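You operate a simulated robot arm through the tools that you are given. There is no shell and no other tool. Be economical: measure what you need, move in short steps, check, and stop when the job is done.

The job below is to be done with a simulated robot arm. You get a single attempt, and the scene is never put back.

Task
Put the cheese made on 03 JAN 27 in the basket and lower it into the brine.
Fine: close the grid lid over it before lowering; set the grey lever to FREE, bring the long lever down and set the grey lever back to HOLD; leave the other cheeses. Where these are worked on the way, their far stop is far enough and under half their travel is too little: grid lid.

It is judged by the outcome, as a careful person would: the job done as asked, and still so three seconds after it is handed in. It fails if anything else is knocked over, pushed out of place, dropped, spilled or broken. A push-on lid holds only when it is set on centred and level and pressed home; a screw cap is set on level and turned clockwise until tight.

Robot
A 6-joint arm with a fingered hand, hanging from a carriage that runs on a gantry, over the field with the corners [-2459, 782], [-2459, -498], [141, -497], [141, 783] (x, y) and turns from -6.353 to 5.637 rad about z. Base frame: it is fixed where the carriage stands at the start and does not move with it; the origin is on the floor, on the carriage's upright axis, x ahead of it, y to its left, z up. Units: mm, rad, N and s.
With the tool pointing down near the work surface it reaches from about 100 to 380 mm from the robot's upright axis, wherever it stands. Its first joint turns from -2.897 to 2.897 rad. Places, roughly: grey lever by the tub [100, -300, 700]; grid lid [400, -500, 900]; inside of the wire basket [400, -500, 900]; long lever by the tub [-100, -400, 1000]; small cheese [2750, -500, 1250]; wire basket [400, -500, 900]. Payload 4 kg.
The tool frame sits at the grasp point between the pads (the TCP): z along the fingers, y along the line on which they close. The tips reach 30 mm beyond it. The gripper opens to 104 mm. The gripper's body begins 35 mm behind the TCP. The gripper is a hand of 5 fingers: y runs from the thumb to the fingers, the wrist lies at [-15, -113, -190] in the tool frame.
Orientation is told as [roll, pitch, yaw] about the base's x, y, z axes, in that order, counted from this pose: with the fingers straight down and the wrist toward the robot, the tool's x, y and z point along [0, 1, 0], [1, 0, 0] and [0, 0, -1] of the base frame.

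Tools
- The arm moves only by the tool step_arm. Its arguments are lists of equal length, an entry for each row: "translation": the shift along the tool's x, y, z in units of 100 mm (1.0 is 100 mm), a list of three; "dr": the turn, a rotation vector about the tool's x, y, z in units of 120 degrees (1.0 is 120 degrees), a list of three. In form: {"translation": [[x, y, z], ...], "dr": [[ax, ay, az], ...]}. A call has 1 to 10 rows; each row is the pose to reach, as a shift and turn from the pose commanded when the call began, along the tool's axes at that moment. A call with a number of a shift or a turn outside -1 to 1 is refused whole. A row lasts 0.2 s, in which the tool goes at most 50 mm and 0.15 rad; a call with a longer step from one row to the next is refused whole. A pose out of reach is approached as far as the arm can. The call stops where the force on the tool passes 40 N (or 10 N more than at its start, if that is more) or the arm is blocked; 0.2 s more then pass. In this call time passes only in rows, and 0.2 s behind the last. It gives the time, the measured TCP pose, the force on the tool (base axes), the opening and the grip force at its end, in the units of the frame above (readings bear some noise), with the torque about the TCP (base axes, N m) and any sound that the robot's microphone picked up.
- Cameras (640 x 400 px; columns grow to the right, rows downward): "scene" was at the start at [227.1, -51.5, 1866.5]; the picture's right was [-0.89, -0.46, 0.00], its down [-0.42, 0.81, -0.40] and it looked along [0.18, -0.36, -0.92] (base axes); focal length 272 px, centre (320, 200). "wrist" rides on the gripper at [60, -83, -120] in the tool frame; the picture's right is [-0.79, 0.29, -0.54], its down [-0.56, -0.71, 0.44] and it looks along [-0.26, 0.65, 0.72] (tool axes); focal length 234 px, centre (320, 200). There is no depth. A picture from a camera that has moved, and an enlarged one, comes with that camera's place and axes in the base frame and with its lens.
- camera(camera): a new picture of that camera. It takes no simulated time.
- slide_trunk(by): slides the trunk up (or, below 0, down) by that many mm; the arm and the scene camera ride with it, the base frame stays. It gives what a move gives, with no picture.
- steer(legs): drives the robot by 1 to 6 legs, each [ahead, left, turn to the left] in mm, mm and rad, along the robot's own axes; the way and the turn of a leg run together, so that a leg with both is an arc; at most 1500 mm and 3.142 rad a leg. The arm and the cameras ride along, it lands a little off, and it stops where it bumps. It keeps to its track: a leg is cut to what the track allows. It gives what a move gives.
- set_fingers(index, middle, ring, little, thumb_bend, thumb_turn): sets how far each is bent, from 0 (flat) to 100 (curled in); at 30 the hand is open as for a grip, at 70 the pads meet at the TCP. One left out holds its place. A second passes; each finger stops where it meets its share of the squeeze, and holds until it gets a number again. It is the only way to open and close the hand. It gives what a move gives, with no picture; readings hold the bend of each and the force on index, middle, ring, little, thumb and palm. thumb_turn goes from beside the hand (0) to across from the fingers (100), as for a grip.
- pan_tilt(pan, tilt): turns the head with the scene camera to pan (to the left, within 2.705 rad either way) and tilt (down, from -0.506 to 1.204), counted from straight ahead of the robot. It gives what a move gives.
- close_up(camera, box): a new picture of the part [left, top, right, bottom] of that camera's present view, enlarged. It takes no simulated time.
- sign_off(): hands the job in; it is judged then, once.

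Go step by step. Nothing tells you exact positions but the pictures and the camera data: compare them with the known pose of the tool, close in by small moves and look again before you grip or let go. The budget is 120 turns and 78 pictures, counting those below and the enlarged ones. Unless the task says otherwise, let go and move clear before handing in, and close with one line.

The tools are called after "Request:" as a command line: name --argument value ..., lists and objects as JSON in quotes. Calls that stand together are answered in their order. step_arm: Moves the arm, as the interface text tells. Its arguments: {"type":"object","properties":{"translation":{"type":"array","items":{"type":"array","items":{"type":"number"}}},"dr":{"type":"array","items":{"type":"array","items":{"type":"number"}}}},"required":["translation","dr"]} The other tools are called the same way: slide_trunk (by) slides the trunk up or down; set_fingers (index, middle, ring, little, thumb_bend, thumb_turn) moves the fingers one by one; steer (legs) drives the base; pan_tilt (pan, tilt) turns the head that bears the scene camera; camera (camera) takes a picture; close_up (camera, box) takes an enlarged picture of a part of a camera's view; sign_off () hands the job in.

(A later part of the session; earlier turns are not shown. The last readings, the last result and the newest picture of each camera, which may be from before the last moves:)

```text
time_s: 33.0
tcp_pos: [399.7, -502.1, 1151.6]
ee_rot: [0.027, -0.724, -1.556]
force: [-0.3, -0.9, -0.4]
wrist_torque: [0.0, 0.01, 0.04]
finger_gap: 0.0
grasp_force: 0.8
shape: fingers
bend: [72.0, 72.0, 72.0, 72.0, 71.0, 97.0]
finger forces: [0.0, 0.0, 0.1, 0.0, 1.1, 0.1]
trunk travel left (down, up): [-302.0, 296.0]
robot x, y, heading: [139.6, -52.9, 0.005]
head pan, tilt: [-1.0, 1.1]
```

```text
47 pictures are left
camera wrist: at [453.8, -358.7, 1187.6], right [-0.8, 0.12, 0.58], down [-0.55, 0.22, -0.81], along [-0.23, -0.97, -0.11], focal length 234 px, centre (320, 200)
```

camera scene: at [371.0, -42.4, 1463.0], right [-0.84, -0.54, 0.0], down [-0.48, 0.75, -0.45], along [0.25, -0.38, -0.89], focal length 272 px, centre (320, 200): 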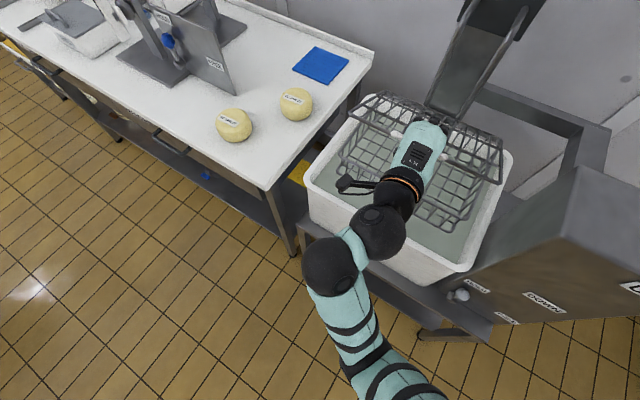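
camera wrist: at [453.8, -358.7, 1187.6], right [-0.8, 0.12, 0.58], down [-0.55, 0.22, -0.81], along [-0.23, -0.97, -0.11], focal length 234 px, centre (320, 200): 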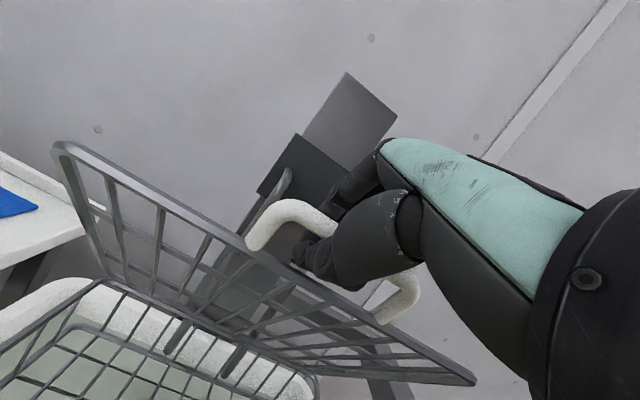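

The lid is at roughly 57° with very low force. I'll continue up and toward the wall.

Request:
slide_trunk --by 22

Request:
steer --legs '[[0, -38, 0]]'

Request:
slide_trunk --by 14

Request:
steer --legs '[[0, -45, 0]]'

Request:
camera --camera "wrist"

```text
time_s: 33.7
tcp_pos: [399.4, -502.7, 1173.7]
ee_rot: [0.026, -0.724, -1.555]
force: [0.3, 0.2, -1.1]
wrist_torque: [-0.04, -0.02, 0.04]
finger_gap: 0.0
grasp_force: 1.2
shape: fingers
bend: [72.0, 72.0, 72.0, 72.0, 71.0, 97.0]
finger forces: [0.0, 0.0, 0.0, 0.9, 1.5, 0.1]
trunk travel left (down, up): [-324.0, 274.0]
robot x, y, heading: [137.5, -50.2, 0.003]
head pan, tilt: [-1.0, 1.1]
```

```text
time_s: 34.6
tcp_pos: [399.2, -540.4, 1174.3]
ee_rot: [0.026, -0.723, -1.558]
force: [-0.5, -1.0, -0.6]
wrist_torque: [-0.01, 0.0, 0.01]
finger_gap: 0.0
grasp_force: 0.6
shape: fingers
bend: [72.0, 72.0, 72.0, 72.0, 71.0, 97.0]
finger forces: [0.1, 0.0, 0.0, 0.0, 1.0, 0.1]
trunk travel left (down, up): [-324.0, 274.0]
robot x, y, heading: [135.9, -85.6, 0.004]
head pan, tilt: [-1.0, 1.1]
```

```text
time_s: 35.2
tcp_pos: [399.7, -539.7, 1187.5]
ee_rot: [0.025, -0.725, -1.56]
force: [0.0, 0.6, -1.1]
wrist_torque: [-0.03, 0.0, 0.02]
finger_gap: 0.1
grasp_force: 0.2
shape: fingers
bend: [72.0, 72.0, 72.0, 72.0, 71.0, 97.0]
finger forces: [0.0, 0.0, 0.0, 0.0, 0.8, 0.0]
trunk travel left (down, up): [-338.0, 260.0]
robot x, y, heading: [136.2, -87.7, 0.002]
head pan, tilt: [-1.0, 1.1]
```

```text
time_s: 36.1
tcp_pos: [399.0, -584.8, 1186.9]
ee_rot: [0.025, -0.722, -1.557]
force: [-0.2, 0.2, -0.2]
wrist_torque: [-0.04, 0.02, -0.03]
finger_gap: 0.0
grasp_force: 0.1
shape: fingers
bend: [72.0, 72.0, 72.0, 72.0, 71.0, 97.0]
finger forces: [0.0, 0.1, 0.0, 0.0, 0.6, 0.0]
trunk travel left (down, up): [-338.0, 260.0]
robot x, y, heading: [135.9, -130.1, 0.008]
head pan, tilt: [-1.0, 1.1]
```

```text
46 pictures are left
camera wrist: at [454.0, -441.6, 1223.4], right [-0.8, 0.12, 0.58], down [-0.55, 0.22, -0.8], along [-0.23, -0.97, -0.11], focal length 234 px, centre (320, 200)
```

wrist: 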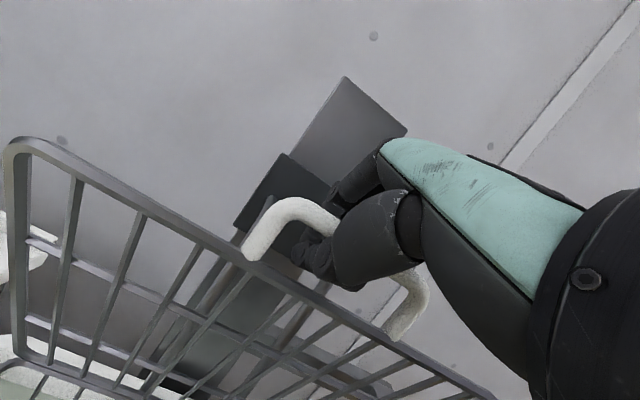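

The lid is at about 78°. I'll continue past upright.

Request:
slide_trunk --by 8

Request:
steer --legs '[[0, -40, 0]]'

Request:
camera --camera "wrist"

Request:
camera --camera "scene"

```text
time_s: 36.7
tcp_pos: [399.7, -584.7, 1195.2]
ee_rot: [0.026, -0.723, -1.558]
force: [-0.5, 0.1, -2.0]
wrist_torque: [-0.08, 0.0, 0.0]
finger_gap: 0.0
grasp_force: 1.1
shape: fingers
bend: [72.0, 72.0, 72.0, 72.0, 71.0, 97.0]
finger forces: [0.1, 0.0, 0.1, 0.1, 1.4, 0.0]
trunk travel left (down, up): [-346.0, 252.0]
robot x, y, heading: [136.3, -128.7, 0.002]
head pan, tilt: [-1.0, 1.1]
```

```text
time_s: 37.6
tcp_pos: [400.5, -624.1, 1195.6]
ee_rot: [0.026, -0.725, -1.558]
force: [0.2, 0.6, -0.2]
wrist_torque: [-0.01, 0.0, -0.02]
finger_gap: 0.0
grasp_force: 0.6
shape: fingers
bend: [72.0, 72.0, 72.0, 72.0, 71.0, 97.0]
finger forces: [0.0, 0.1, 0.0, 0.0, 0.3, 0.0]
trunk travel left (down, up): [-346.0, 252.0]
robot x, y, heading: [135.6, -170.4, 0.007]
head pan, tilt: [-1.0, 1.1]
```

```text
45 pictures are left
camera wrist: at [454.2, -481.2, 1231.4], right [-0.8, 0.12, 0.58], down [-0.55, 0.22, -0.8], along [-0.23, -0.97, -0.11], focal length 234 px, centre (320, 200)
```

wrist: 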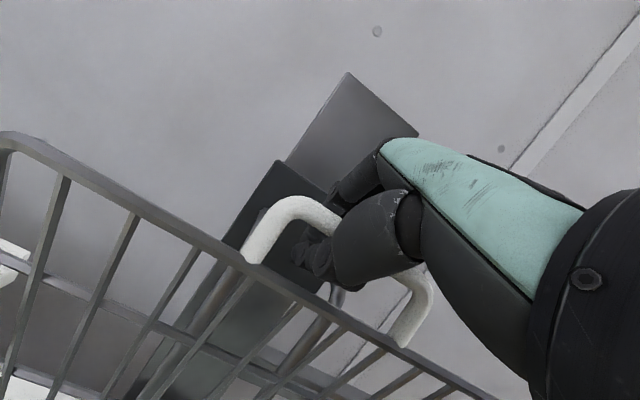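

```text
44 pictures are left
camera scene: at [371.8, -223.6, 1619.0], right [-0.84, -0.54, 0.0], down [-0.48, 0.75, -0.45], along [0.25, -0.38, -0.89], focal length 272 px, centre (320, 200)
```

scene: 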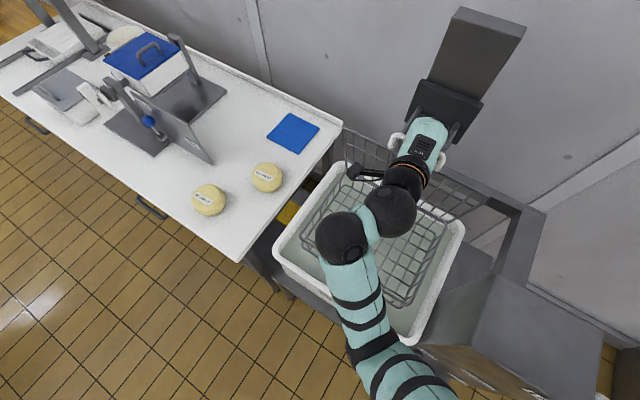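

The lid is close to upright. I'll go a bit further to find its stop.

Request:
steer --legs '[[0, -20, 0]]'

Request:
steer --legs '[[0, -20, 0]]'

Request:
camera --camera "wrist"

```text
time_s: 38.4
tcp_pos: [399.9, -644.3, 1195.2]
ee_rot: [0.026, -0.721, -1.556]
force: [-0.9, 0.7, -0.1]
wrist_torque: [-0.01, 0.0, 0.01]
finger_gap: 0.0
grasp_force: 0.3
shape: fingers
bend: [72.0, 72.0, 72.0, 72.0, 71.0, 97.0]
finger forces: [0.0, 0.0, 0.0, 0.0, 0.0, 0.0]
trunk travel left (down, up): [-346.0, 252.0]
robot x, y, heading: [137.2, -191.4, 0.003]
head pan, tilt: [-1.0, 1.1]
```

```text
time_s: 39.1
tcp_pos: [400.3, -663.7, 1196.0]
ee_rot: [0.026, -0.723, -1.556]
force: [0.9, 0.9, 0.7]
wrist_torque: [0.0, 0.0, 0.0]
finger_gap: 0.2
grasp_force: 0.1
shape: fingers
bend: [72.0, 72.0, 72.0, 72.0, 71.0, 97.0]
finger forces: [0.0, 0.0, 0.0, 0.0, 0.1, 0.1]
trunk travel left (down, up): [-346.0, 252.0]
robot x, y, heading: [141.2, -211.5, 0.001]
head pan, tilt: [-1.0, 1.1]
```

```text
43 pictures are left
camera wrist: at [454.4, -521.1, 1231.5], right [-0.8, 0.12, 0.58], down [-0.55, 0.22, -0.8], along [-0.23, -0.97, -0.11], focal length 234 px, centre (320, 200)
```

wrist: 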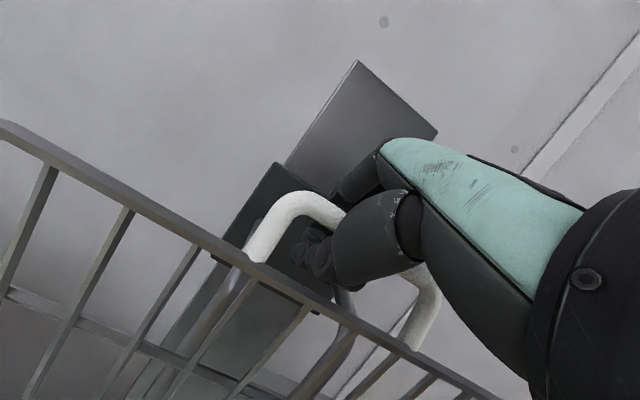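

No force at all, so the lid is moving past upright. A little more, then I'll release carefully.

Request:
steer --legs '[[0, -15, 0]]'

Request:
steer --legs '[[0, -15, 0]]'

Request:
camera --camera "wrist"

```text
time_s: 39.9
tcp_pos: [401.1, -678.7, 1195.7]
ee_rot: [0.024, -0.725, -1.558]
force: [0.2, 0.3, 0.5]
wrist_torque: [0.01, 0.0, 0.01]
finger_gap: 0.0
grasp_force: 0.0
shape: fingers
bend: [72.0, 72.0, 72.0, 72.0, 71.0, 97.0]
finger forces: [0.0, 0.0, 0.0, 0.1, 0.0, 0.0]
trunk travel left (down, up): [-346.0, 252.0]
robot x, y, heading: [139.1, -226.3, 0.004]
head pan, tilt: [-1.0, 1.1]
```

```text
time_s: 40.7
tcp_pos: [400.7, -694.3, 1195.3]
ee_rot: [0.026, -0.724, -1.558]
force: [-0.1, 0.4, 0.3]
wrist_torque: [0.02, 0.03, 0.04]
finger_gap: 0.1
grasp_force: 0.1
shape: fingers
bend: [72.0, 72.0, 72.0, 72.0, 71.0, 97.0]
finger forces: [0.1, 0.0, 0.1, 0.5, 0.1, 0.1]
trunk travel left (down, up): [-346.0, 252.0]
robot x, y, heading: [140.4, -243.2, 0.006]
head pan, tilt: [-1.0, 1.1]
```

```text
42 pictures are left
camera wrist: at [454.5, -551.3, 1231.6], right [-0.8, 0.12, 0.58], down [-0.55, 0.22, -0.81], along [-0.23, -0.97, -0.11], focal length 234 px, centre (320, 200)
```

wrist: 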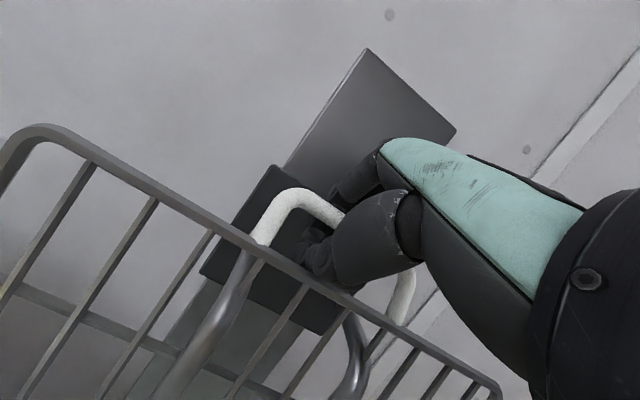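

The lid is now about 12° past upright and unloaded. I'll open the hand and back out along its axis.

Request:
set_fingers --index 45 --middle 45 --ring 45 --little 45 --thumb_bend 45

Request:
step_arm --translation '[[0, 0, -0.1], [0, 0, -0.2], [0, 0, -0.3], [0, 0, -0.4]]' --dr '[[0, 0, 0], [0, 0, 0], [0, 0, 0], [0, 0, 0]]'

Request:
camera --camera "wrist"

```text
time_s: 41.7
tcp_pos: [401.2, -694.1, 1196.3]
ee_rot: [0.026, -0.726, -1.559]
force: [-0.7, -0.4, -0.2]
wrist_torque: [-0.02, -0.01, -0.03]
finger_gap: 64.4
grasp_force: 0.2
shape: fingers
bend: [45.0, 45.0, 45.0, 45.0, 45.0, 97.0]
finger forces: [0.1, 0.0, 0.0, 0.0, 0.0, 0.0]
trunk travel left (down, up): [-346.0, 252.0]
robot x, y, heading: [138.0, -242.1, 0.003]
head pan, tilt: [-1.0, 1.1]
```

```text
time_s: 42.7
tcp_pos: [400.0, -690.2, 1199.4]
ee_rot: [0.028, -0.731, -1.556]
force: [0.0, 0.0, -0.3]
wrist_torque: [0.01, 0.04, 0.01]
finger_gap: 64.5
grasp_force: 0.0
shape: fingers
bend: [45.0, 45.0, 45.0, 45.0, 45.0, 97.0]
finger forces: [0.1, 0.0, 0.0, 0.1, 0.1, 0.0]
out of reach, approached as far as the arm can: row 1, 2, 3, 4
trunk travel left (down, up): [-346.0, 252.0]
robot x, y, heading: [137.9, -240.5, 0.006]
head pan, tilt: [-1.0, 1.1]
```

```text
41 pictures are left
camera wrist: at [454.1, -547.9, 1234.4], right [-0.81, 0.12, 0.58], down [-0.55, 0.22, -0.81], along [-0.22, -0.97, -0.11], focal length 234 px, centre (320, 200)
```

wrist: 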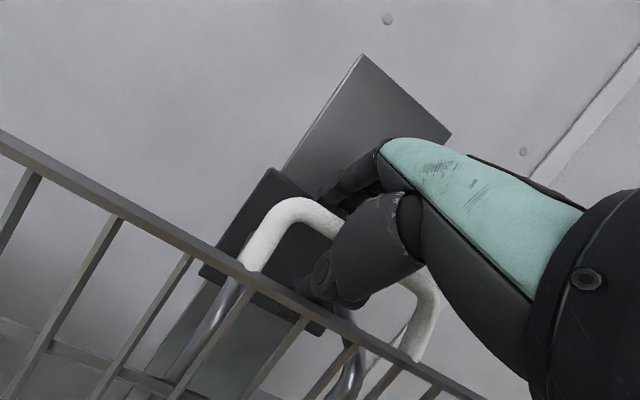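

The arm is at its fold limit, so I'll retreat diagonally with trunk and base steps.

Request:
slide_trunk --by 17

Request:
steer --legs '[[0, 18, 0]]'

Request:
slide_trunk --by 22

Request:
steer --legs '[[0, 18, 0]]'

Request:
camera --camera "wrist"

```text
time_s: 43.3
tcp_pos: [400.1, -690.7, 1216.8]
ee_rot: [0.028, -0.73, -1.555]
force: [-0.9, -0.8, 0.8]
wrist_torque: [0.01, -0.01, 0.0]
finger_gap: 64.0
grasp_force: 0.6
shape: fingers
bend: [45.0, 45.0, 45.0, 45.0, 46.0, 97.0]
finger forces: [0.0, 0.1, 0.1, 0.1, 0.9, 0.1]
trunk travel left (down, up): [-363.0, 235.0]
robot x, y, heading: [137.3, -244.5, 0.006]
head pan, tilt: [-1.0, 1.1]
```

```text
time_s: 44.1
tcp_pos: [400.1, -673.0, 1217.0]
ee_rot: [0.028, -0.729, -1.557]
force: [0.3, -0.1, -0.3]
wrist_torque: [0.01, -0.01, -0.03]
finger_gap: 64.8
grasp_force: 0.1
shape: fingers
bend: [45.0, 45.0, 45.0, 45.0, 45.0, 97.0]
finger forces: [0.0, 0.0, 0.0, 0.0, 0.1, 0.0]
trunk travel left (down, up): [-363.0, 235.0]
robot x, y, heading: [140.0, -226.0, 0.002]
head pan, tilt: [-1.0, 1.1]
```

```text
time_s: 44.8
tcp_pos: [400.5, -673.1, 1238.1]
ee_rot: [0.028, -0.729, -1.558]
force: [0.3, 0.0, -0.6]
wrist_torque: [0.0, 0.0, 0.04]
finger_gap: 65.0
grasp_force: 0.0
shape: fingers
bend: [45.0, 45.0, 45.0, 45.0, 45.0, 97.0]
finger forces: [0.0, 0.0, 0.0, 0.0, 0.0, 0.0]
trunk travel left (down, up): [-385.0, 213.0]
robot x, y, heading: [138.6, -224.1, 0.002]
head pan, tilt: [-1.0, 1.1]
```

```text
time_s: 45.6
tcp_pos: [399.2, -655.7, 1238.4]
ee_rot: [0.027, -0.73, -1.556]
force: [0.3, -0.2, -0.6]
wrist_torque: [0.02, 0.04, 0.02]
finger_gap: 65.1
grasp_force: 0.1
shape: fingers
bend: [45.0, 45.0, 45.0, 45.0, 45.0, 97.0]
finger forces: [0.0, 0.0, 0.0, 0.0, 0.0, 0.0]
trunk travel left (down, up): [-385.0, 213.0]
robot x, y, heading: [138.2, -209.8, 0.001]
head pan, tilt: [-1.0, 1.1]
```

```text
40 pictures are left
camera wrist: at [453.9, -512.1, 1273.3], right [-0.81, 0.12, 0.58], down [-0.55, 0.22, -0.81], along [-0.22, -0.97, -0.11], focal length 234 px, centre (320, 200)
```

wrist: 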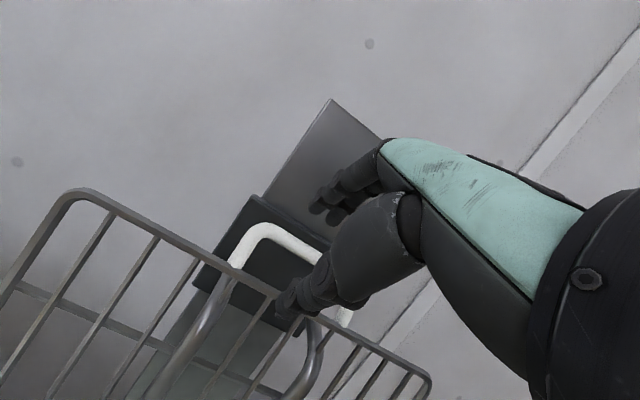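

The hand is clear of the bar. I'll rise, back away, and check that the lid stays open.

Request:
slide_trunk --by 100

Request:
steer --legs '[[0, 120, 0]]'

Request:
camera --camera "scene"

```text
time_s: 46.9
tcp_pos: [399.0, -655.8, 1337.2]
ee_rot: [0.027, -0.73, -1.557]
force: [0.2, 0.3, 0.3]
wrist_torque: [0.0, -0.01, 0.04]
finger_gap: 65.3
grasp_force: 0.1
shape: fingers
bend: [45.0, 45.0, 45.0, 45.0, 45.0, 97.0]
finger forces: [0.0, 0.0, 0.0, 0.0, 0.0, 0.0]
trunk travel left (down, up): [-485.0, 113.0]
robot x, y, heading: [138.9, -206.2, 0.001]
head pan, tilt: [-1.0, 1.1]
```

```text
time_s: 48.1
tcp_pos: [399.4, -535.7, 1338.6]
ee_rot: [0.027, -0.73, -1.556]
force: [0.5, -0.2, -0.1]
wrist_torque: [-0.02, 0.02, 0.02]
finger_gap: 65.1
grasp_force: 0.0
shape: fingers
bend: [45.0, 45.0, 45.0, 45.0, 45.0, 97.0]
finger forces: [0.1, 0.1, 0.0, 0.0, 0.0, 0.1]
trunk travel left (down, up): [-485.0, 113.0]
robot x, y, heading: [136.8, -86.8, 0.001]
head pan, tilt: [-1.0, 1.1]
```

```text
39 pictures are left
camera scene: at [371.5, -137.6, 1758.1], right [-0.84, -0.54, 0.0], down [-0.48, 0.75, -0.45], along [0.25, -0.38, -0.89], focal length 272 px, centre (320, 200)
```

scene: 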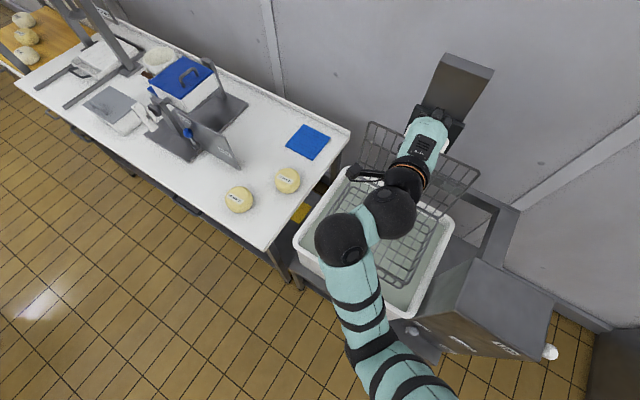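

The lid stays open by itself. Now I'll bring the hand to vertical and lower the arm relative to the trunk before going for the cheese.

Request:
step_arm --translation '[[0, -0.133, 0.149], [0, -0.267, 0.298], [0, -0.4, 0.447], [0, -0.533, 0.596], [0, -0.667, 0.745], [0, -0.667, 0.745]]' --dr '[[0.06, 0, 0], [0.12, 0, 0], [0.18, 0, 0], [0.24, 0, 0], [0.3, 0, 0], [0.348, 0, 0]]'

Request:
set_fingers --index 28 --middle 28 --ring 28 --little 28 --thumb_bend 28

Request:
steer --legs '[[0, 0, 1.0]]'

```text
time_s: 49.5
tcp_pos: [416.2, -606.3, 1136.8]
ee_rot: [0.023, -0.001, -1.536]
force: [-0.9, 13.6, 6.4]
wrist_torque: [-0.55, 0.09, -0.12]
finger_gap: 65.0
grasp_force: 7.5
shape: fingers
bend: [45.0, 50.0, 45.0, 45.0, 45.0, 97.0]
finger forces: [0.1, 14.3, 0.1, 0.0, 0.0, 0.0]
out of reach, approached as far as the arm can: row 1, 2, 3, 4, 5, 6
trunk travel left (down, up): [-485.0, 113.0]
robot x, y, heading: [137.1, -87.0, 0.006]
head pan, tilt: [-1.0, 1.1]
```

```text
time_s: 50.1
tcp_pos: [416.8, -599.2, 1132.7]
ee_rot: [0.026, 0.01, -1.534]
force: [-6.9, 34.1, 10.4]
wrist_torque: [-0.47, 0.09, -0.77]
finger_gap: 94.6
grasp_force: 17.8
shape: fingers
bend: [38.0, 41.0, 35.0, 29.0, 28.0, 97.0]
finger forces: [9.1, 14.7, 10.1, 1.8, 0.0, 0.0]
trunk travel left (down, up): [-485.0, 113.0]
robot x, y, heading: [136.3, -87.1, 0.006]
head pan, tilt: [-1.0, 1.1]
stopped: the force on the tool passed its limit at 40 N (the readings are from after the stop); the commanded pose is now the measured one
```

```text
time_s: 51.1
tcp_pos: [428.4, -591.7, 1130.5]
ee_rot: [0.013, 0.0, -1.517]
force: [-13.9, 11.8, 4.5]
wrist_torque: [-0.12, 0.0, -0.85]
finger_gap: 102.1
grasp_force: 12.5
shape: fingers
bend: [31.0, 33.0, 29.0, 28.0, 28.0, 97.0]
finger forces: [5.6, 18.6, 1.0, 0.0, 0.0, 0.0]
trunk travel left (down, up): [-485.0, 113.0]
robot x, y, heading: [134.7, -87.9, 0.057]
head pan, tilt: [-1.0, 1.1]
stopped in leg 1: the force on the tool passed its limit at 60 N (the readings are from after the stop); the commanded pose is now the measured one
```

The arm drifted and the fingers touched the open lid. I'll back straight away from it and look.

Request:
steer --legs '[[0, 60, 0]]'

Request:
camera --camera "scene"

Request:
camera --camera "wrist"

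```text
time_s: 52.1
tcp_pos: [428.6, -532.5, 1132.4]
ee_rot: [0.014, -0.002, -1.512]
force: [-1.2, -0.4, -0.6]
wrist_torque: [0.06, 0.0, -0.01]
finger_gap: 107.4
grasp_force: 0.1
shape: fingers
bend: [28.0, 28.0, 28.0, 28.0, 28.0, 97.0]
finger forces: [0.0, 0.0, 0.0, 0.1, 0.0, 0.0]
trunk travel left (down, up): [-485.0, 113.0]
robot x, y, heading: [133.6, -23.6, 0.056]
head pan, tilt: [-1.0, 1.1]
```

```text
38 pictures are left
camera scene: at [369.7, -63.3, 1758.0], right [-0.81, -0.59, 0.0], down [-0.53, 0.72, -0.45], along [0.27, -0.37, -0.89], focal length 272 px, centre (320, 200)
```

scene: 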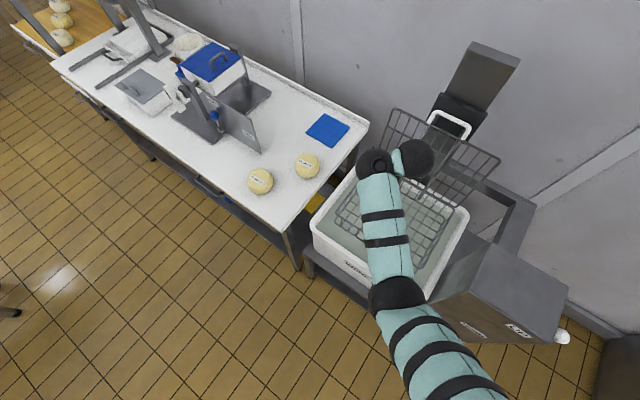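

```text
37 pictures are left
camera wrist: at [481.8, -446.6, 1253.1], right [-0.78, -0.33, 0.53], down [-0.59, 0.67, -0.45], along [-0.21, -0.66, -0.72], focal length 234 px, centre (320, 200)
```

wrist: 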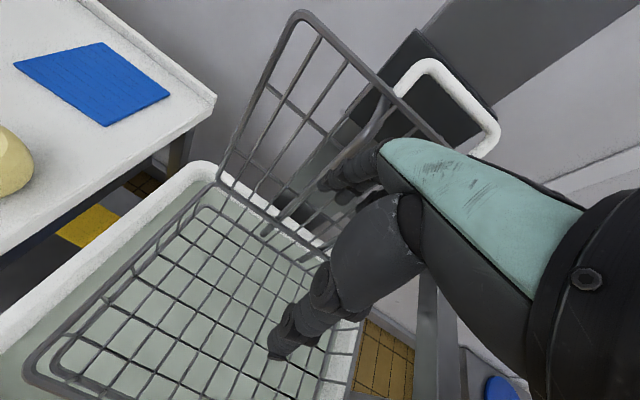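

Everything is in place and the lid is fully open. The hand is vertical at 588 mm radius, so I'll turn the robot and drive it so the hand ends over the 03 JAN cheese, staying high.

Request:
steer --legs '[[0, 50, 0], [0, 0, 1.01]]'

Request:
steer --legs '[[-413, -255, 0]]'

Request:
camera --camera "wrist"

Request:
pan_tilt --pan -1.1 --tilt 0.9

Request:
camera --camera "scene"

```text
time_s: 55.6
tcp_pos: [718.0, 7.4, 1133.3]
ee_rot: [0.013, 0.001, -0.5]
force: [-0.8, 1.2, -0.2]
wrist_torque: [-0.01, -0.01, -0.03]
finger_gap: 107.4
grasp_force: 0.0
shape: fingers
bend: [28.0, 28.0, 28.0, 28.0, 28.0, 97.0]
finger forces: [0.1, 0.0, 0.0, 0.1, 0.1, 0.1]
trunk travel left (down, up): [-485.0, 113.0]
robot x, y, heading: [132.0, 25.7, 1.081]
head pan, tilt: [-1.0, 1.1]
```

```text
time_s: 58.5
tcp_pos: [729.7, -477.7, 1133.2]
ee_rot: [0.015, -0.001, -0.504]
force: [-0.2, 0.8, -0.3]
wrist_torque: [-0.03, 0.01, 0.0]
finger_gap: 107.5
grasp_force: 0.0
shape: fingers
bend: [28.0, 28.0, 28.0, 28.0, 28.0, 97.0]
finger forces: [0.1, 0.0, 0.0, 0.0, 0.0, 0.0]
trunk travel left (down, up): [-485.0, 113.0]
robot x, y, heading: [142.2, -458.8, 1.069]
head pan, tilt: [-1.0, 1.1]
```

```text
36 pictures are left
camera wrist: at [682.6, -386.5, 1253.1], right [-0.13, -0.84, 0.53], down [-0.88, -0.14, -0.45], along [0.45, -0.53, -0.72], focal length 234 px, centre (320, 200)
```

wrist: 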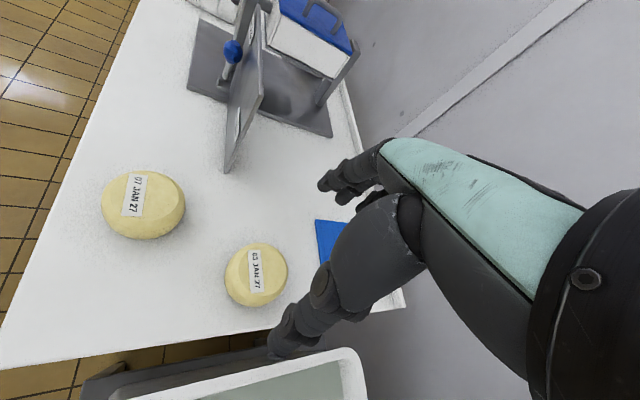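

```text
time_s: 59.2
tcp_pos: [728.8, -478.1, 1132.3]
ee_rot: [0.017, -0.004, -0.502]
force: [0.6, 0.6, 0.8]
wrist_torque: [0.0, 0.01, 0.01]
finger_gap: 107.4
grasp_force: 0.0
shape: fingers
bend: [28.0, 28.0, 28.0, 28.0, 28.0, 97.0]
finger forces: [0.0, 0.0, 0.0, 0.0, 0.1, 0.0]
trunk travel left (down, up): [-485.0, 113.0]
robot x, y, heading: [143.4, -461.4, 1.072]
head pan, tilt: [-1.1, 0.901]
```

```text
35 pictures are left
camera scene: at [312.5, -284.6, 1771.8], right [-0.03, -1.0, 0.0], down [-0.78, 0.02, -0.62], along [0.62, -0.02, -0.78], focal length 272 px, centre (320, 200)
```

scene: 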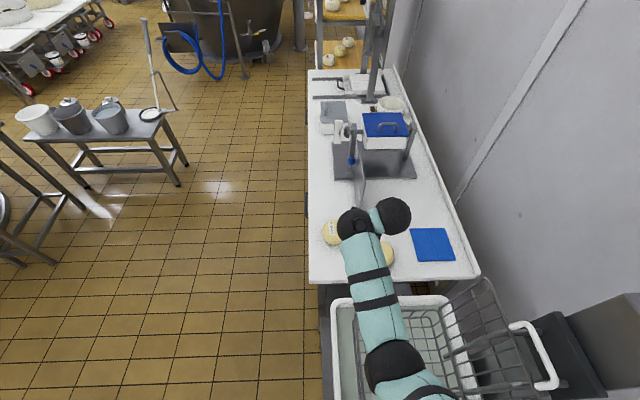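

The 03 JAN cheese sits at about (758, -515, 880) and the 07 JAN one well clear at (858, -355). I'll open the hand wider, centre over the cheese and come partway down.

Request:
steer --legs '[[-32, -17, 0]]'

Request:
set_fingers --index 14 --middle 14 --ring 14 --little 14 --thumb_bend 14

Request:
step_arm --translation '[[0.06, 0.12, 0], [0.134, 0.246, 0]]' --dr '[[0, 0, 0], [0, 0, 0]]'

Request:
slide_trunk --by -130

Request:
camera --camera "wrist"

Request:
camera --camera "scene"

```text
time_s: 60.1
tcp_pos: [728.0, -512.1, 1132.9]
ee_rot: [0.016, -0.002, -0.502]
force: [0.0, 0.1, 0.4]
wrist_torque: [0.02, -0.01, 0.03]
finger_gap: 107.5
grasp_force: 0.1
shape: fingers
bend: [28.0, 28.0, 28.0, 28.0, 28.0, 97.0]
finger forces: [0.0, 0.0, 0.0, 0.0, 0.0, 0.1]
trunk travel left (down, up): [-485.0, 113.0]
robot x, y, heading: [141.9, -496.9, 1.066]
head pan, tilt: [-1.1, 0.901]
```

```text
time_s: 61.1
tcp_pos: [727.8, -514.0, 1133.7]
ee_rot: [0.014, -0.002, -0.503]
force: [0.8, 0.0, -0.5]
wrist_torque: [0.01, -0.01, 0.01]
finger_gap: 137.9
grasp_force: 0.0
shape: fingers
bend: [14.0, 14.0, 14.0, 14.0, 14.0, 97.0]
finger forces: [0.0, 0.0, 0.0, 0.0, 0.1, 0.1]
trunk travel left (down, up): [-485.0, 113.0]
robot x, y, heading: [140.4, -491.7, 1.071]
head pan, tilt: [-1.1, 0.901]
```

```text
time_s: 61.7
tcp_pos: [757.6, -512.8, 1132.7]
ee_rot: [0.015, -0.002, -0.501]
force: [0.1, 0.6, 0.0]
wrist_torque: [0.0, 0.03, 0.01]
finger_gap: 138.1
grasp_force: 0.0
shape: fingers
bend: [14.0, 14.0, 14.0, 14.0, 14.0, 97.0]
finger forces: [0.0, 0.0, 0.0, 0.1, 0.1, 0.1]
trunk travel left (down, up): [-485.0, 113.0]
robot x, y, heading: [140.4, -491.9, 1.066]
head pan, tilt: [-1.1, 0.901]
```

```text
time_s: 63.2
tcp_pos: [756.7, -513.9, 1003.5]
ee_rot: [0.016, -0.001, -0.503]
force: [-0.6, 0.0, -0.6]
wrist_torque: [0.02, 0.0, -0.02]
finger_gap: 138.2
grasp_force: 0.1
shape: fingers
bend: [14.0, 14.0, 14.0, 14.0, 14.0, 97.0]
finger forces: [0.1, 0.0, 0.0, 0.1, 0.0, 0.0]
trunk travel left (down, up): [-355.0, 243.0]
robot x, y, heading: [139.1, -494.6, 1.069]
head pan, tilt: [-1.1, 0.901]
```

```text
34 pictures are left
camera wrist: at [710.2, -421.8, 1123.1], right [-0.13, -0.84, 0.53], down [-0.88, -0.14, -0.45], along [0.45, -0.53, -0.72], focal length 234 px, centre (320, 200)
```

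wrist: 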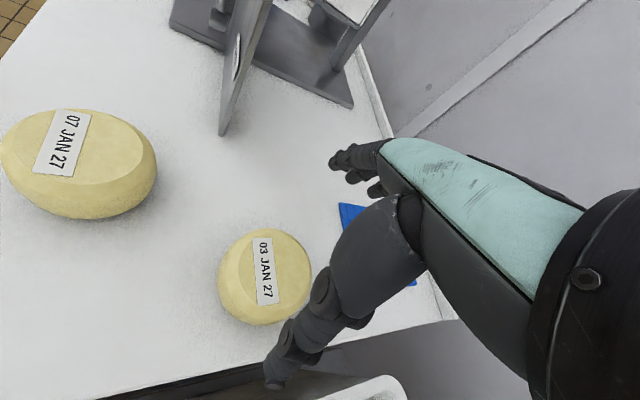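

```text
33 pictures are left
camera scene: at [312.2, -319.7, 1641.9], right [-0.03, -1.0, 0.0], down [-0.78, 0.02, -0.62], along [0.62, -0.02, -0.78], focal length 272 px, centre (320, 200)
```

scene: 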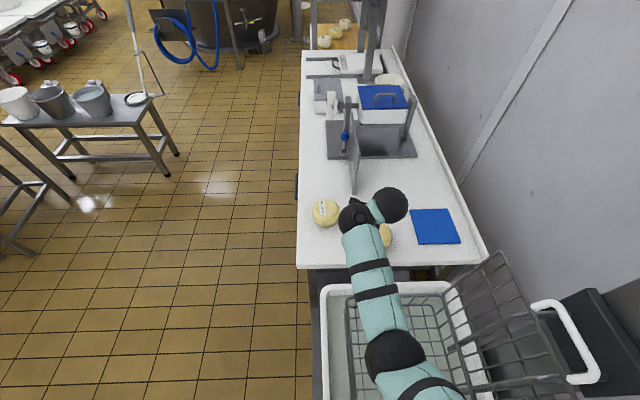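

The hand is centred over the cheese. I'll descend so the fingers begin to straddle it, then check.

Request:
slide_trunk --by -80

Request:
camera --camera "wrist"

```text
time_s: 64.4
tcp_pos: [757.1, -514.5, 922.6]
ee_rot: [0.015, -0.004, -0.503]
force: [0.2, 0.1, -0.1]
wrist_torque: [-0.02, -0.03, -0.04]
finger_gap: 137.9
grasp_force: 0.0
shape: fingers
bend: [14.0, 14.0, 14.0, 14.0, 14.0, 97.0]
finger forces: [0.1, 0.0, 0.0, 0.1, 0.1, 0.0]
trunk travel left (down, up): [-275.0, 323.0]
robot x, y, heading: [140.0, -489.3, 1.073]
head pan, tilt: [-1.1, 0.901]
```

```text
32 pictures are left
camera wrist: at [710.3, -421.8, 1043.1], right [-0.13, -0.84, 0.53], down [-0.88, -0.14, -0.45], along [0.45, -0.53, -0.72], focal length 234 px, centre (320, 200)
```

wrist: 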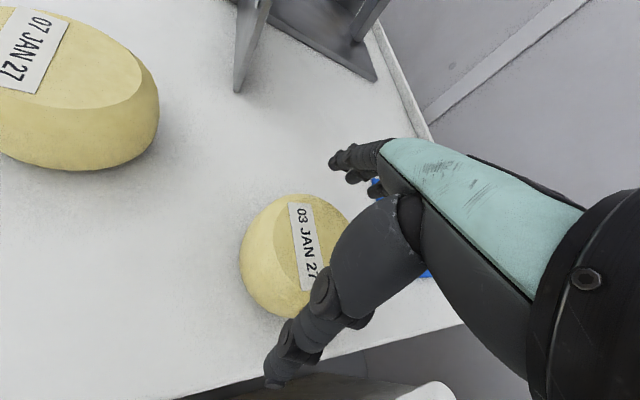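

The cheese centre is near z 873. I'll descend another 38 mm and close gently, watching the forces.

Request:
slide_trunk --by -38

Request:
close_up --camera "wrist" --box '[200, 120, 440, 400]'

```text
time_s: 65.2
tcp_pos: [756.9, -513.1, 884.3]
ee_rot: [0.016, -0.002, -0.502]
force: [-0.4, -0.8, 1.4]
wrist_torque: [0.0, 0.01, 0.01]
finger_gap: 138.1
grasp_force: 0.1
shape: fingers
bend: [14.0, 14.0, 14.0, 14.0, 14.0, 97.0]
finger forces: [0.1, 0.0, 0.1, 0.1, 0.0, 0.0]
trunk travel left (down, up): [-237.0, 361.0]
robot x, y, heading: [138.5, -492.6, 1.068]
head pan, tilt: [-1.1, 0.901]
```

```text
1.43 times, centred on (320, 260) of wrist
camera zoom: at [710.3, -421.8, 1005.1], right [-0.13, -0.84, 0.53], down [-0.88, -0.14, -0.45], along [0.45, -0.53, -0.72], focal length 334 px, centre (320, 114)
```

zoom: 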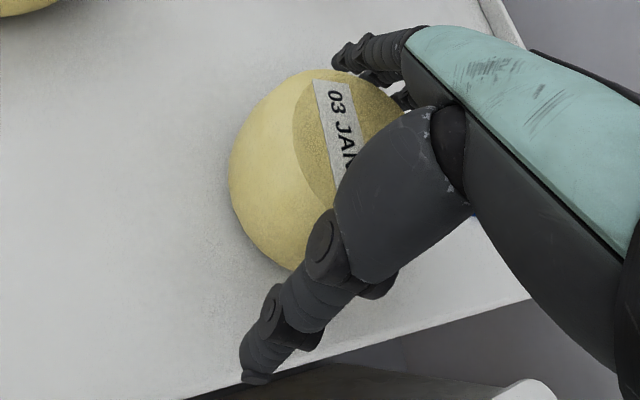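

The cheese is nicely between the thumb and fingers. Closing now.

Request:
set_fingers --index 50 --middle 50 --ring 50 --little 50 --thumb_bend 50

Request:
close_up --camera "wrist" --box '[200, 120, 440, 400]'

```text
time_s: 66.2
tcp_pos: [758.4, -512.9, 885.8]
ee_rot: [0.016, -0.004, -0.503]
force: [-1.1, -0.6, 13.3]
wrist_torque: [-0.4, -0.4, -0.02]
finger_gap: 105.1
grasp_force: 28.6
shape: fingers
bend: [25.0, 38.0, 43.0, 50.0, 37.0, 95.0]
finger forces: [14.4, 7.2, 5.8, 0.0, 29.4, 0.0]
trunk travel left (down, up): [-237.0, 361.0]
robot x, y, heading: [139.1, -491.7, 1.07]
head pan, tilt: [-1.1, 0.901]
```

```text
1.43 times, centred on (320, 260) of wrist
camera zoom: at [711.3, -421.9, 1006.3], right [-0.13, -0.84, 0.53], down [-0.88, -0.14, -0.45], along [0.45, -0.53, -0.72], focal length 334 px, centre (320, 114)
```

zoom: 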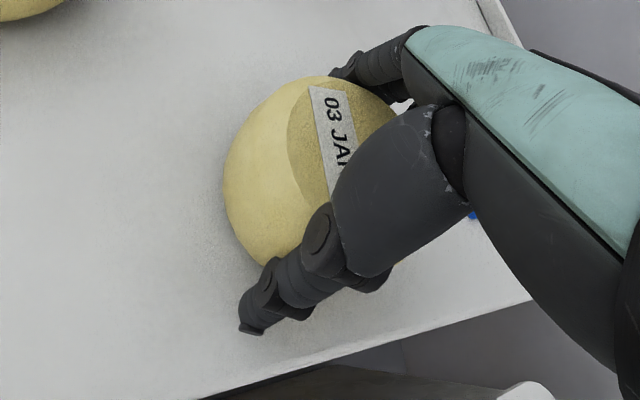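

The grip is lopsided, with the cheese nearer the index finger. I'll reopen, shift about 16 mm sideways and grip again.

Request:
set_fingers --index 14 --middle 14 --ring 14 --little 14 --thumb_bend 14

Request:
step_arm --translation '[[0.08, 0, 0], [0.17, 0.0, 0.03]]' --dr '[[0, 0, 0], [0, 0, 0]]'

Request:
set_fingers --index 50 --middle 50 --ring 50 --little 50 --thumb_bend 50

Request:
close_up --camera "wrist" --box '[200, 120, 440, 400]'

```text
time_s: 67.2
tcp_pos: [756.1, -513.9, 884.5]
ee_rot: [0.015, -0.003, -0.503]
force: [-0.5, 0.3, -0.1]
wrist_torque: [0.0, 0.01, 0.01]
finger_gap: 137.8
grasp_force: 0.0
shape: fingers
bend: [14.0, 14.0, 14.0, 14.0, 14.0, 97.0]
finger forces: [0.0, 0.0, 0.1, 0.0, 0.0, 0.1]
trunk travel left (down, up): [-237.0, 361.0]
robot x, y, heading: [139.8, -495.3, 1.072]
head pan, tilt: [-1.1, 0.901]
```

```text
time_s: 67.8
tcp_pos: [765.1, -498.4, 880.4]
ee_rot: [0.014, -0.004, -0.503]
force: [-0.9, 0.5, 0.8]
wrist_torque: [-0.02, 0.01, 0.02]
finger_gap: 138.2
grasp_force: 0.1
shape: fingers
bend: [14.0, 14.0, 14.0, 14.0, 14.0, 97.0]
finger forces: [0.0, 0.0, 0.1, 0.1, 0.0, 0.0]
trunk travel left (down, up): [-237.0, 361.0]
robot x, y, heading: [143.8, -494.9, 1.068]
head pan, tilt: [-1.1, 0.901]
```

```text
time_s: 68.8
tcp_pos: [767.5, -498.7, 884.9]
ee_rot: [0.015, -0.006, -0.503]
force: [3.7, -1.5, 14.6]
wrist_torque: [-0.75, -0.67, 0.05]
finger_gap: 86.9
grasp_force: 36.9
shape: fingers
bend: [39.0, 41.0, 41.0, 47.0, 39.0, 94.0]
finger forces: [12.5, 16.2, 7.5, 9.7, 28.4, 0.0]
trunk travel left (down, up): [-237.0, 361.0]
robot x, y, heading: [143.0, -497.9, 1.072]
head pan, tilt: [-1.1, 0.901]
```

```text
1.43 times, centred on (320, 260) of wrist
camera zoom: at [720.7, -407.1, 1004.3], right [-0.13, -0.84, 0.53], down [-0.88, -0.14, -0.45], along [0.45, -0.53, -0.72], focal length 334 px, centre (320, 114)
```

zoom: 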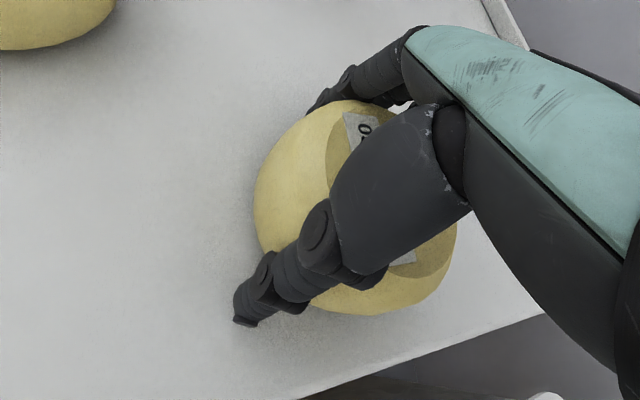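

All fingers now share the grip evenly. I'll lift a little and check it holds.

Request:
slide_trunk --by 50

Request:
camera --camera "wrist"

```text
time_s: 69.8
tcp_pos: [763.2, -497.8, 930.7]
ee_rot: [0.013, -0.001, -0.503]
force: [0.1, 0.6, -4.1]
wrist_torque: [0.07, -0.06, 0.01]
finger_gap: 86.1
grasp_force: 30.7
shape: fingers
bend: [40.0, 42.0, 42.0, 47.0, 39.0, 93.0]
finger forces: [10.8, 6.1, 7.2, 8.7, 29.4, 0.0]
trunk travel left (down, up): [-287.0, 311.0]
robot x, y, heading: [140.4, -492.0, 1.069]
head pan, tilt: [-1.1, 0.901]
```

```text
28 pictures are left
camera wrist: at [717.8, -406.6, 1051.5], right [-0.13, -0.84, 0.53], down [-0.88, -0.14, -0.44], along [0.45, -0.53, -0.72], focal length 234 px, centre (320, 200)
```

wrist: 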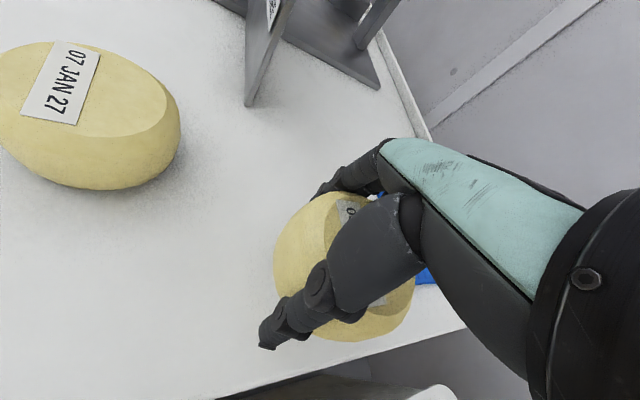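

The cheese is held firmly. I'll raise it well clear, drive back to the front of the tub and turn so it comes over the basket.

Request:
slide_trunk --by 200

Request:
steer --legs '[[496, 367, 0], [0, 0, -1.01]]'

Request:
pan_tilt --pan -1.0 --tilt 1.1

```text
time_s: 71.9
tcp_pos: [764.1, -497.7, 1131.0]
ee_rot: [0.015, -0.001, -0.503]
force: [1.1, 0.4, -3.6]
wrist_torque: [0.06, -0.06, 0.02]
finger_gap: 86.0
grasp_force: 30.5
shape: fingers
bend: [40.0, 42.0, 42.0, 47.0, 39.0, 93.0]
finger forces: [10.8, 6.1, 7.2, 8.7, 29.3, 0.0]
trunk travel left (down, up): [-487.0, 111.0]
robot x, y, heading: [137.7, -494.1, 1.068]
head pan, tilt: [-1.1, 0.901]
```

```text
time_s: 78.0
tcp_pos: [385.5, -412.7, 1132.4]
ee_rot: [0.015, -0.001, -1.51]
force: [0.1, -1.1, -3.7]
wrist_torque: [-0.03, -0.08, -0.04]
finger_gap: 85.6
grasp_force: 29.9
shape: fingers
bend: [41.0, 42.0, 42.0, 47.0, 39.0, 93.0]
finger forces: [9.9, 6.0, 7.0, 8.3, 28.2, 0.1]
trunk travel left (down, up): [-487.0, 111.0]
robot x, y, heading: [57.6, 117.2, 0.06]
head pan, tilt: [-1.1, 0.901]
```

```text
time_s: 78.7
tcp_pos: [385.6, -412.1, 1131.1]
ee_rot: [0.014, -0.001, -1.51]
force: [-0.2, 0.6, -3.6]
wrist_torque: [-0.02, -0.08, 0.01]
finger_gap: 85.2
grasp_force: 29.8
shape: fingers
bend: [41.0, 42.0, 42.0, 47.0, 39.0, 93.0]
finger forces: [10.0, 5.9, 7.0, 8.2, 28.3, 0.0]
trunk travel left (down, up): [-487.0, 111.0]
robot x, y, heading: [56.3, 123.8, 0.059]
head pan, tilt: [-1.0, 1.1]
```

Now I'll slide over the basket centre and go partway down.

Request:
steer --legs '[[-5, -92, 0]]'

Request:
slide_trunk --by -110

Request:
camera --camera "scene"

Request:
camera --camera "wrist"

```text
time_s: 79.8
tcp_pos: [386.3, -501.6, 1131.6]
ee_rot: [0.013, -0.002, -1.512]
force: [0.4, -0.6, -4.4]
wrist_torque: [0.05, -0.05, 0.0]
finger_gap: 85.6
grasp_force: 29.6
shape: fingers
bend: [41.0, 42.0, 42.0, 47.0, 39.0, 93.0]
finger forces: [10.0, 5.8, 7.1, 8.4, 28.6, 0.0]
trunk travel left (down, up): [-487.0, 111.0]
robot x, y, heading: [57.6, 29.2, 0.061]
head pan, tilt: [-1.0, 1.1]
```

```text
time_s: 81.2
tcp_pos: [386.8, -502.5, 1022.1]
ee_rot: [0.015, -0.004, -1.512]
force: [-0.1, 0.7, -4.6]
wrist_torque: [0.0, -0.12, 0.01]
finger_gap: 85.5
grasp_force: 30.3
shape: fingers
bend: [41.0, 42.0, 42.0, 47.0, 39.0, 93.0]
finger forces: [10.0, 6.0, 7.0, 8.4, 28.4, 0.0]
trunk travel left (down, up): [-377.0, 221.0]
robot x, y, heading: [59.2, 27.5, 0.061]
head pan, tilt: [-1.0, 1.1]
```

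```text
27 pictures are left
camera scene: at [293.8, -10.4, 1650.0], right [-0.81, -0.59, 0.0], down [-0.53, 0.72, -0.45], along [0.27, -0.37, -0.89], focal length 272 px, centre (320, 200)
```

scene: 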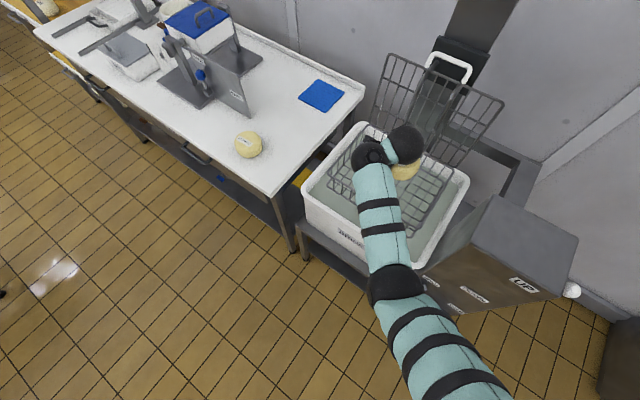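

```text
26 pictures are left
camera wrist: at [438.6, -415.8, 1141.8], right [-0.78, -0.33, 0.53], down [-0.59, 0.67, -0.45], along [-0.21, -0.66, -0.72], focal length 234 px, centre (320, 200)
```

wrist: 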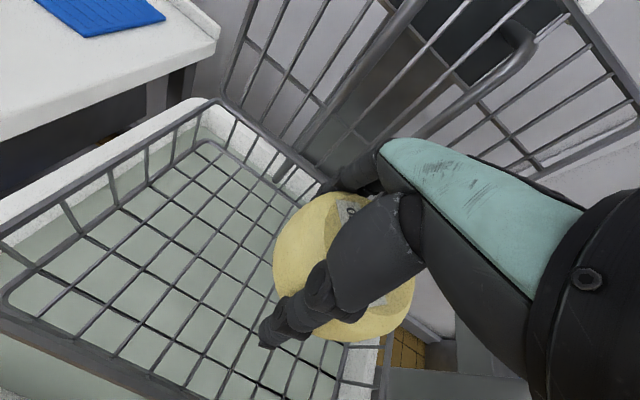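

The basket floor is near z 862, so the cheese should touch with the TCP around 905. I'll lower in stages, watching the force.

Request:
slide_trunk --by -95

Request:
slide_trunk --by -12

Request:
camera --camera "wrist"

```text
time_s: 82.5
tcp_pos: [386.4, -502.6, 925.4]
ee_rot: [0.016, -0.003, -1.511]
force: [0.5, 0.3, -3.7]
wrist_torque: [0.02, -0.13, 0.02]
finger_gap: 85.3
grasp_force: 29.9
shape: fingers
bend: [41.0, 42.0, 42.0, 47.0, 39.0, 93.0]
finger forces: [9.9, 5.8, 7.1, 8.4, 28.3, 0.1]
trunk travel left (down, up): [-282.0, 316.0]
robot x, y, heading: [52.3, 27.8, 0.06]
head pan, tilt: [-1.0, 1.1]
```

```text
time_s: 83.1
tcp_pos: [385.4, -502.8, 915.0]
ee_rot: [0.014, -0.001, -1.512]
force: [0.1, -0.2, -3.7]
wrist_torque: [-0.03, -0.05, 0.03]
finger_gap: 85.4
grasp_force: 29.4
shape: fingers
bend: [41.0, 42.0, 42.0, 47.0, 39.0, 93.0]
finger forces: [9.9, 5.9, 7.2, 8.4, 28.3, 0.0]
trunk travel left (down, up): [-270.0, 328.0]
robot x, y, heading: [56.5, 26.7, 0.062]
head pan, tilt: [-1.0, 1.1]
```

```text
25 pictures are left
camera wrist: at [438.6, -415.8, 1034.7], right [-0.78, -0.33, 0.53], down [-0.59, 0.67, -0.45], along [-0.21, -0.66, -0.72], focal length 234 px, centre (320, 200)
```

wrist: 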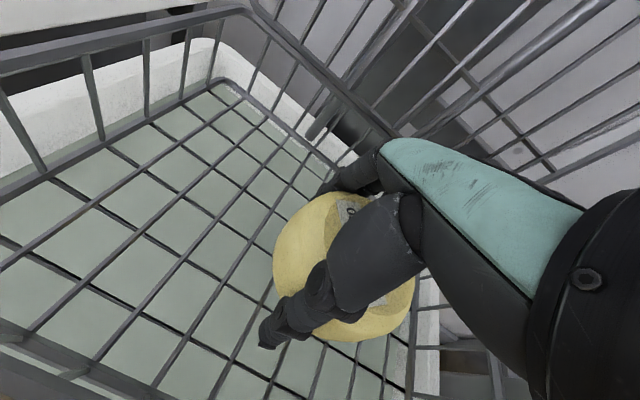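

Still hanging free. I'll continue down in small steps.

Request:
slide_trunk --by -8

Request:
slide_trunk --by -6

Request:
slide_trunk --by -5

```text
time_s: 83.7
tcp_pos: [387.1, -502.8, 906.5]
ee_rot: [0.014, -0.002, -1.513]
force: [1.0, 0.7, -4.4]
wrist_torque: [-0.01, -0.08, -0.02]
finger_gap: 85.3
grasp_force: 29.7
shape: fingers
bend: [41.0, 43.0, 42.0, 47.0, 39.0, 93.0]
finger forces: [10.0, 5.9, 7.1, 8.4, 28.3, 0.0]
trunk travel left (down, up): [-262.0, 336.0]
robot x, y, heading: [54.7, 27.5, 0.065]
head pan, tilt: [-1.0, 1.1]
```

```text
time_s: 84.2
tcp_pos: [388.0, -502.7, 902.2]
ee_rot: [0.014, -0.001, -1.511]
force: [0.2, 0.6, -3.7]
wrist_torque: [0.01, -0.09, -0.03]
finger_gap: 85.1
grasp_force: 30.4
shape: fingers
bend: [41.0, 43.0, 42.0, 47.0, 39.0, 93.0]
finger forces: [9.9, 5.8, 7.1, 8.4, 28.3, 0.0]
trunk travel left (down, up): [-256.0, 342.0]
robot x, y, heading: [59.3, 25.7, 0.06]
head pan, tilt: [-1.0, 1.1]
```

```text
time_s: 84.8
tcp_pos: [388.1, -502.1, 895.4]
ee_rot: [0.016, -0.002, -1.512]
force: [0.6, 0.3, -3.5]
wrist_torque: [0.0, -0.06, 0.02]
finger_gap: 85.2
grasp_force: 29.8
shape: fingers
bend: [41.0, 43.0, 42.0, 47.0, 39.0, 93.0]
finger forces: [9.9, 5.9, 7.0, 8.4, 28.3, 0.0]
trunk travel left (down, up): [-251.0, 347.0]
robot x, y, heading: [55.3, 26.3, 0.067]
head pan, tilt: [-1.0, 1.1]
```

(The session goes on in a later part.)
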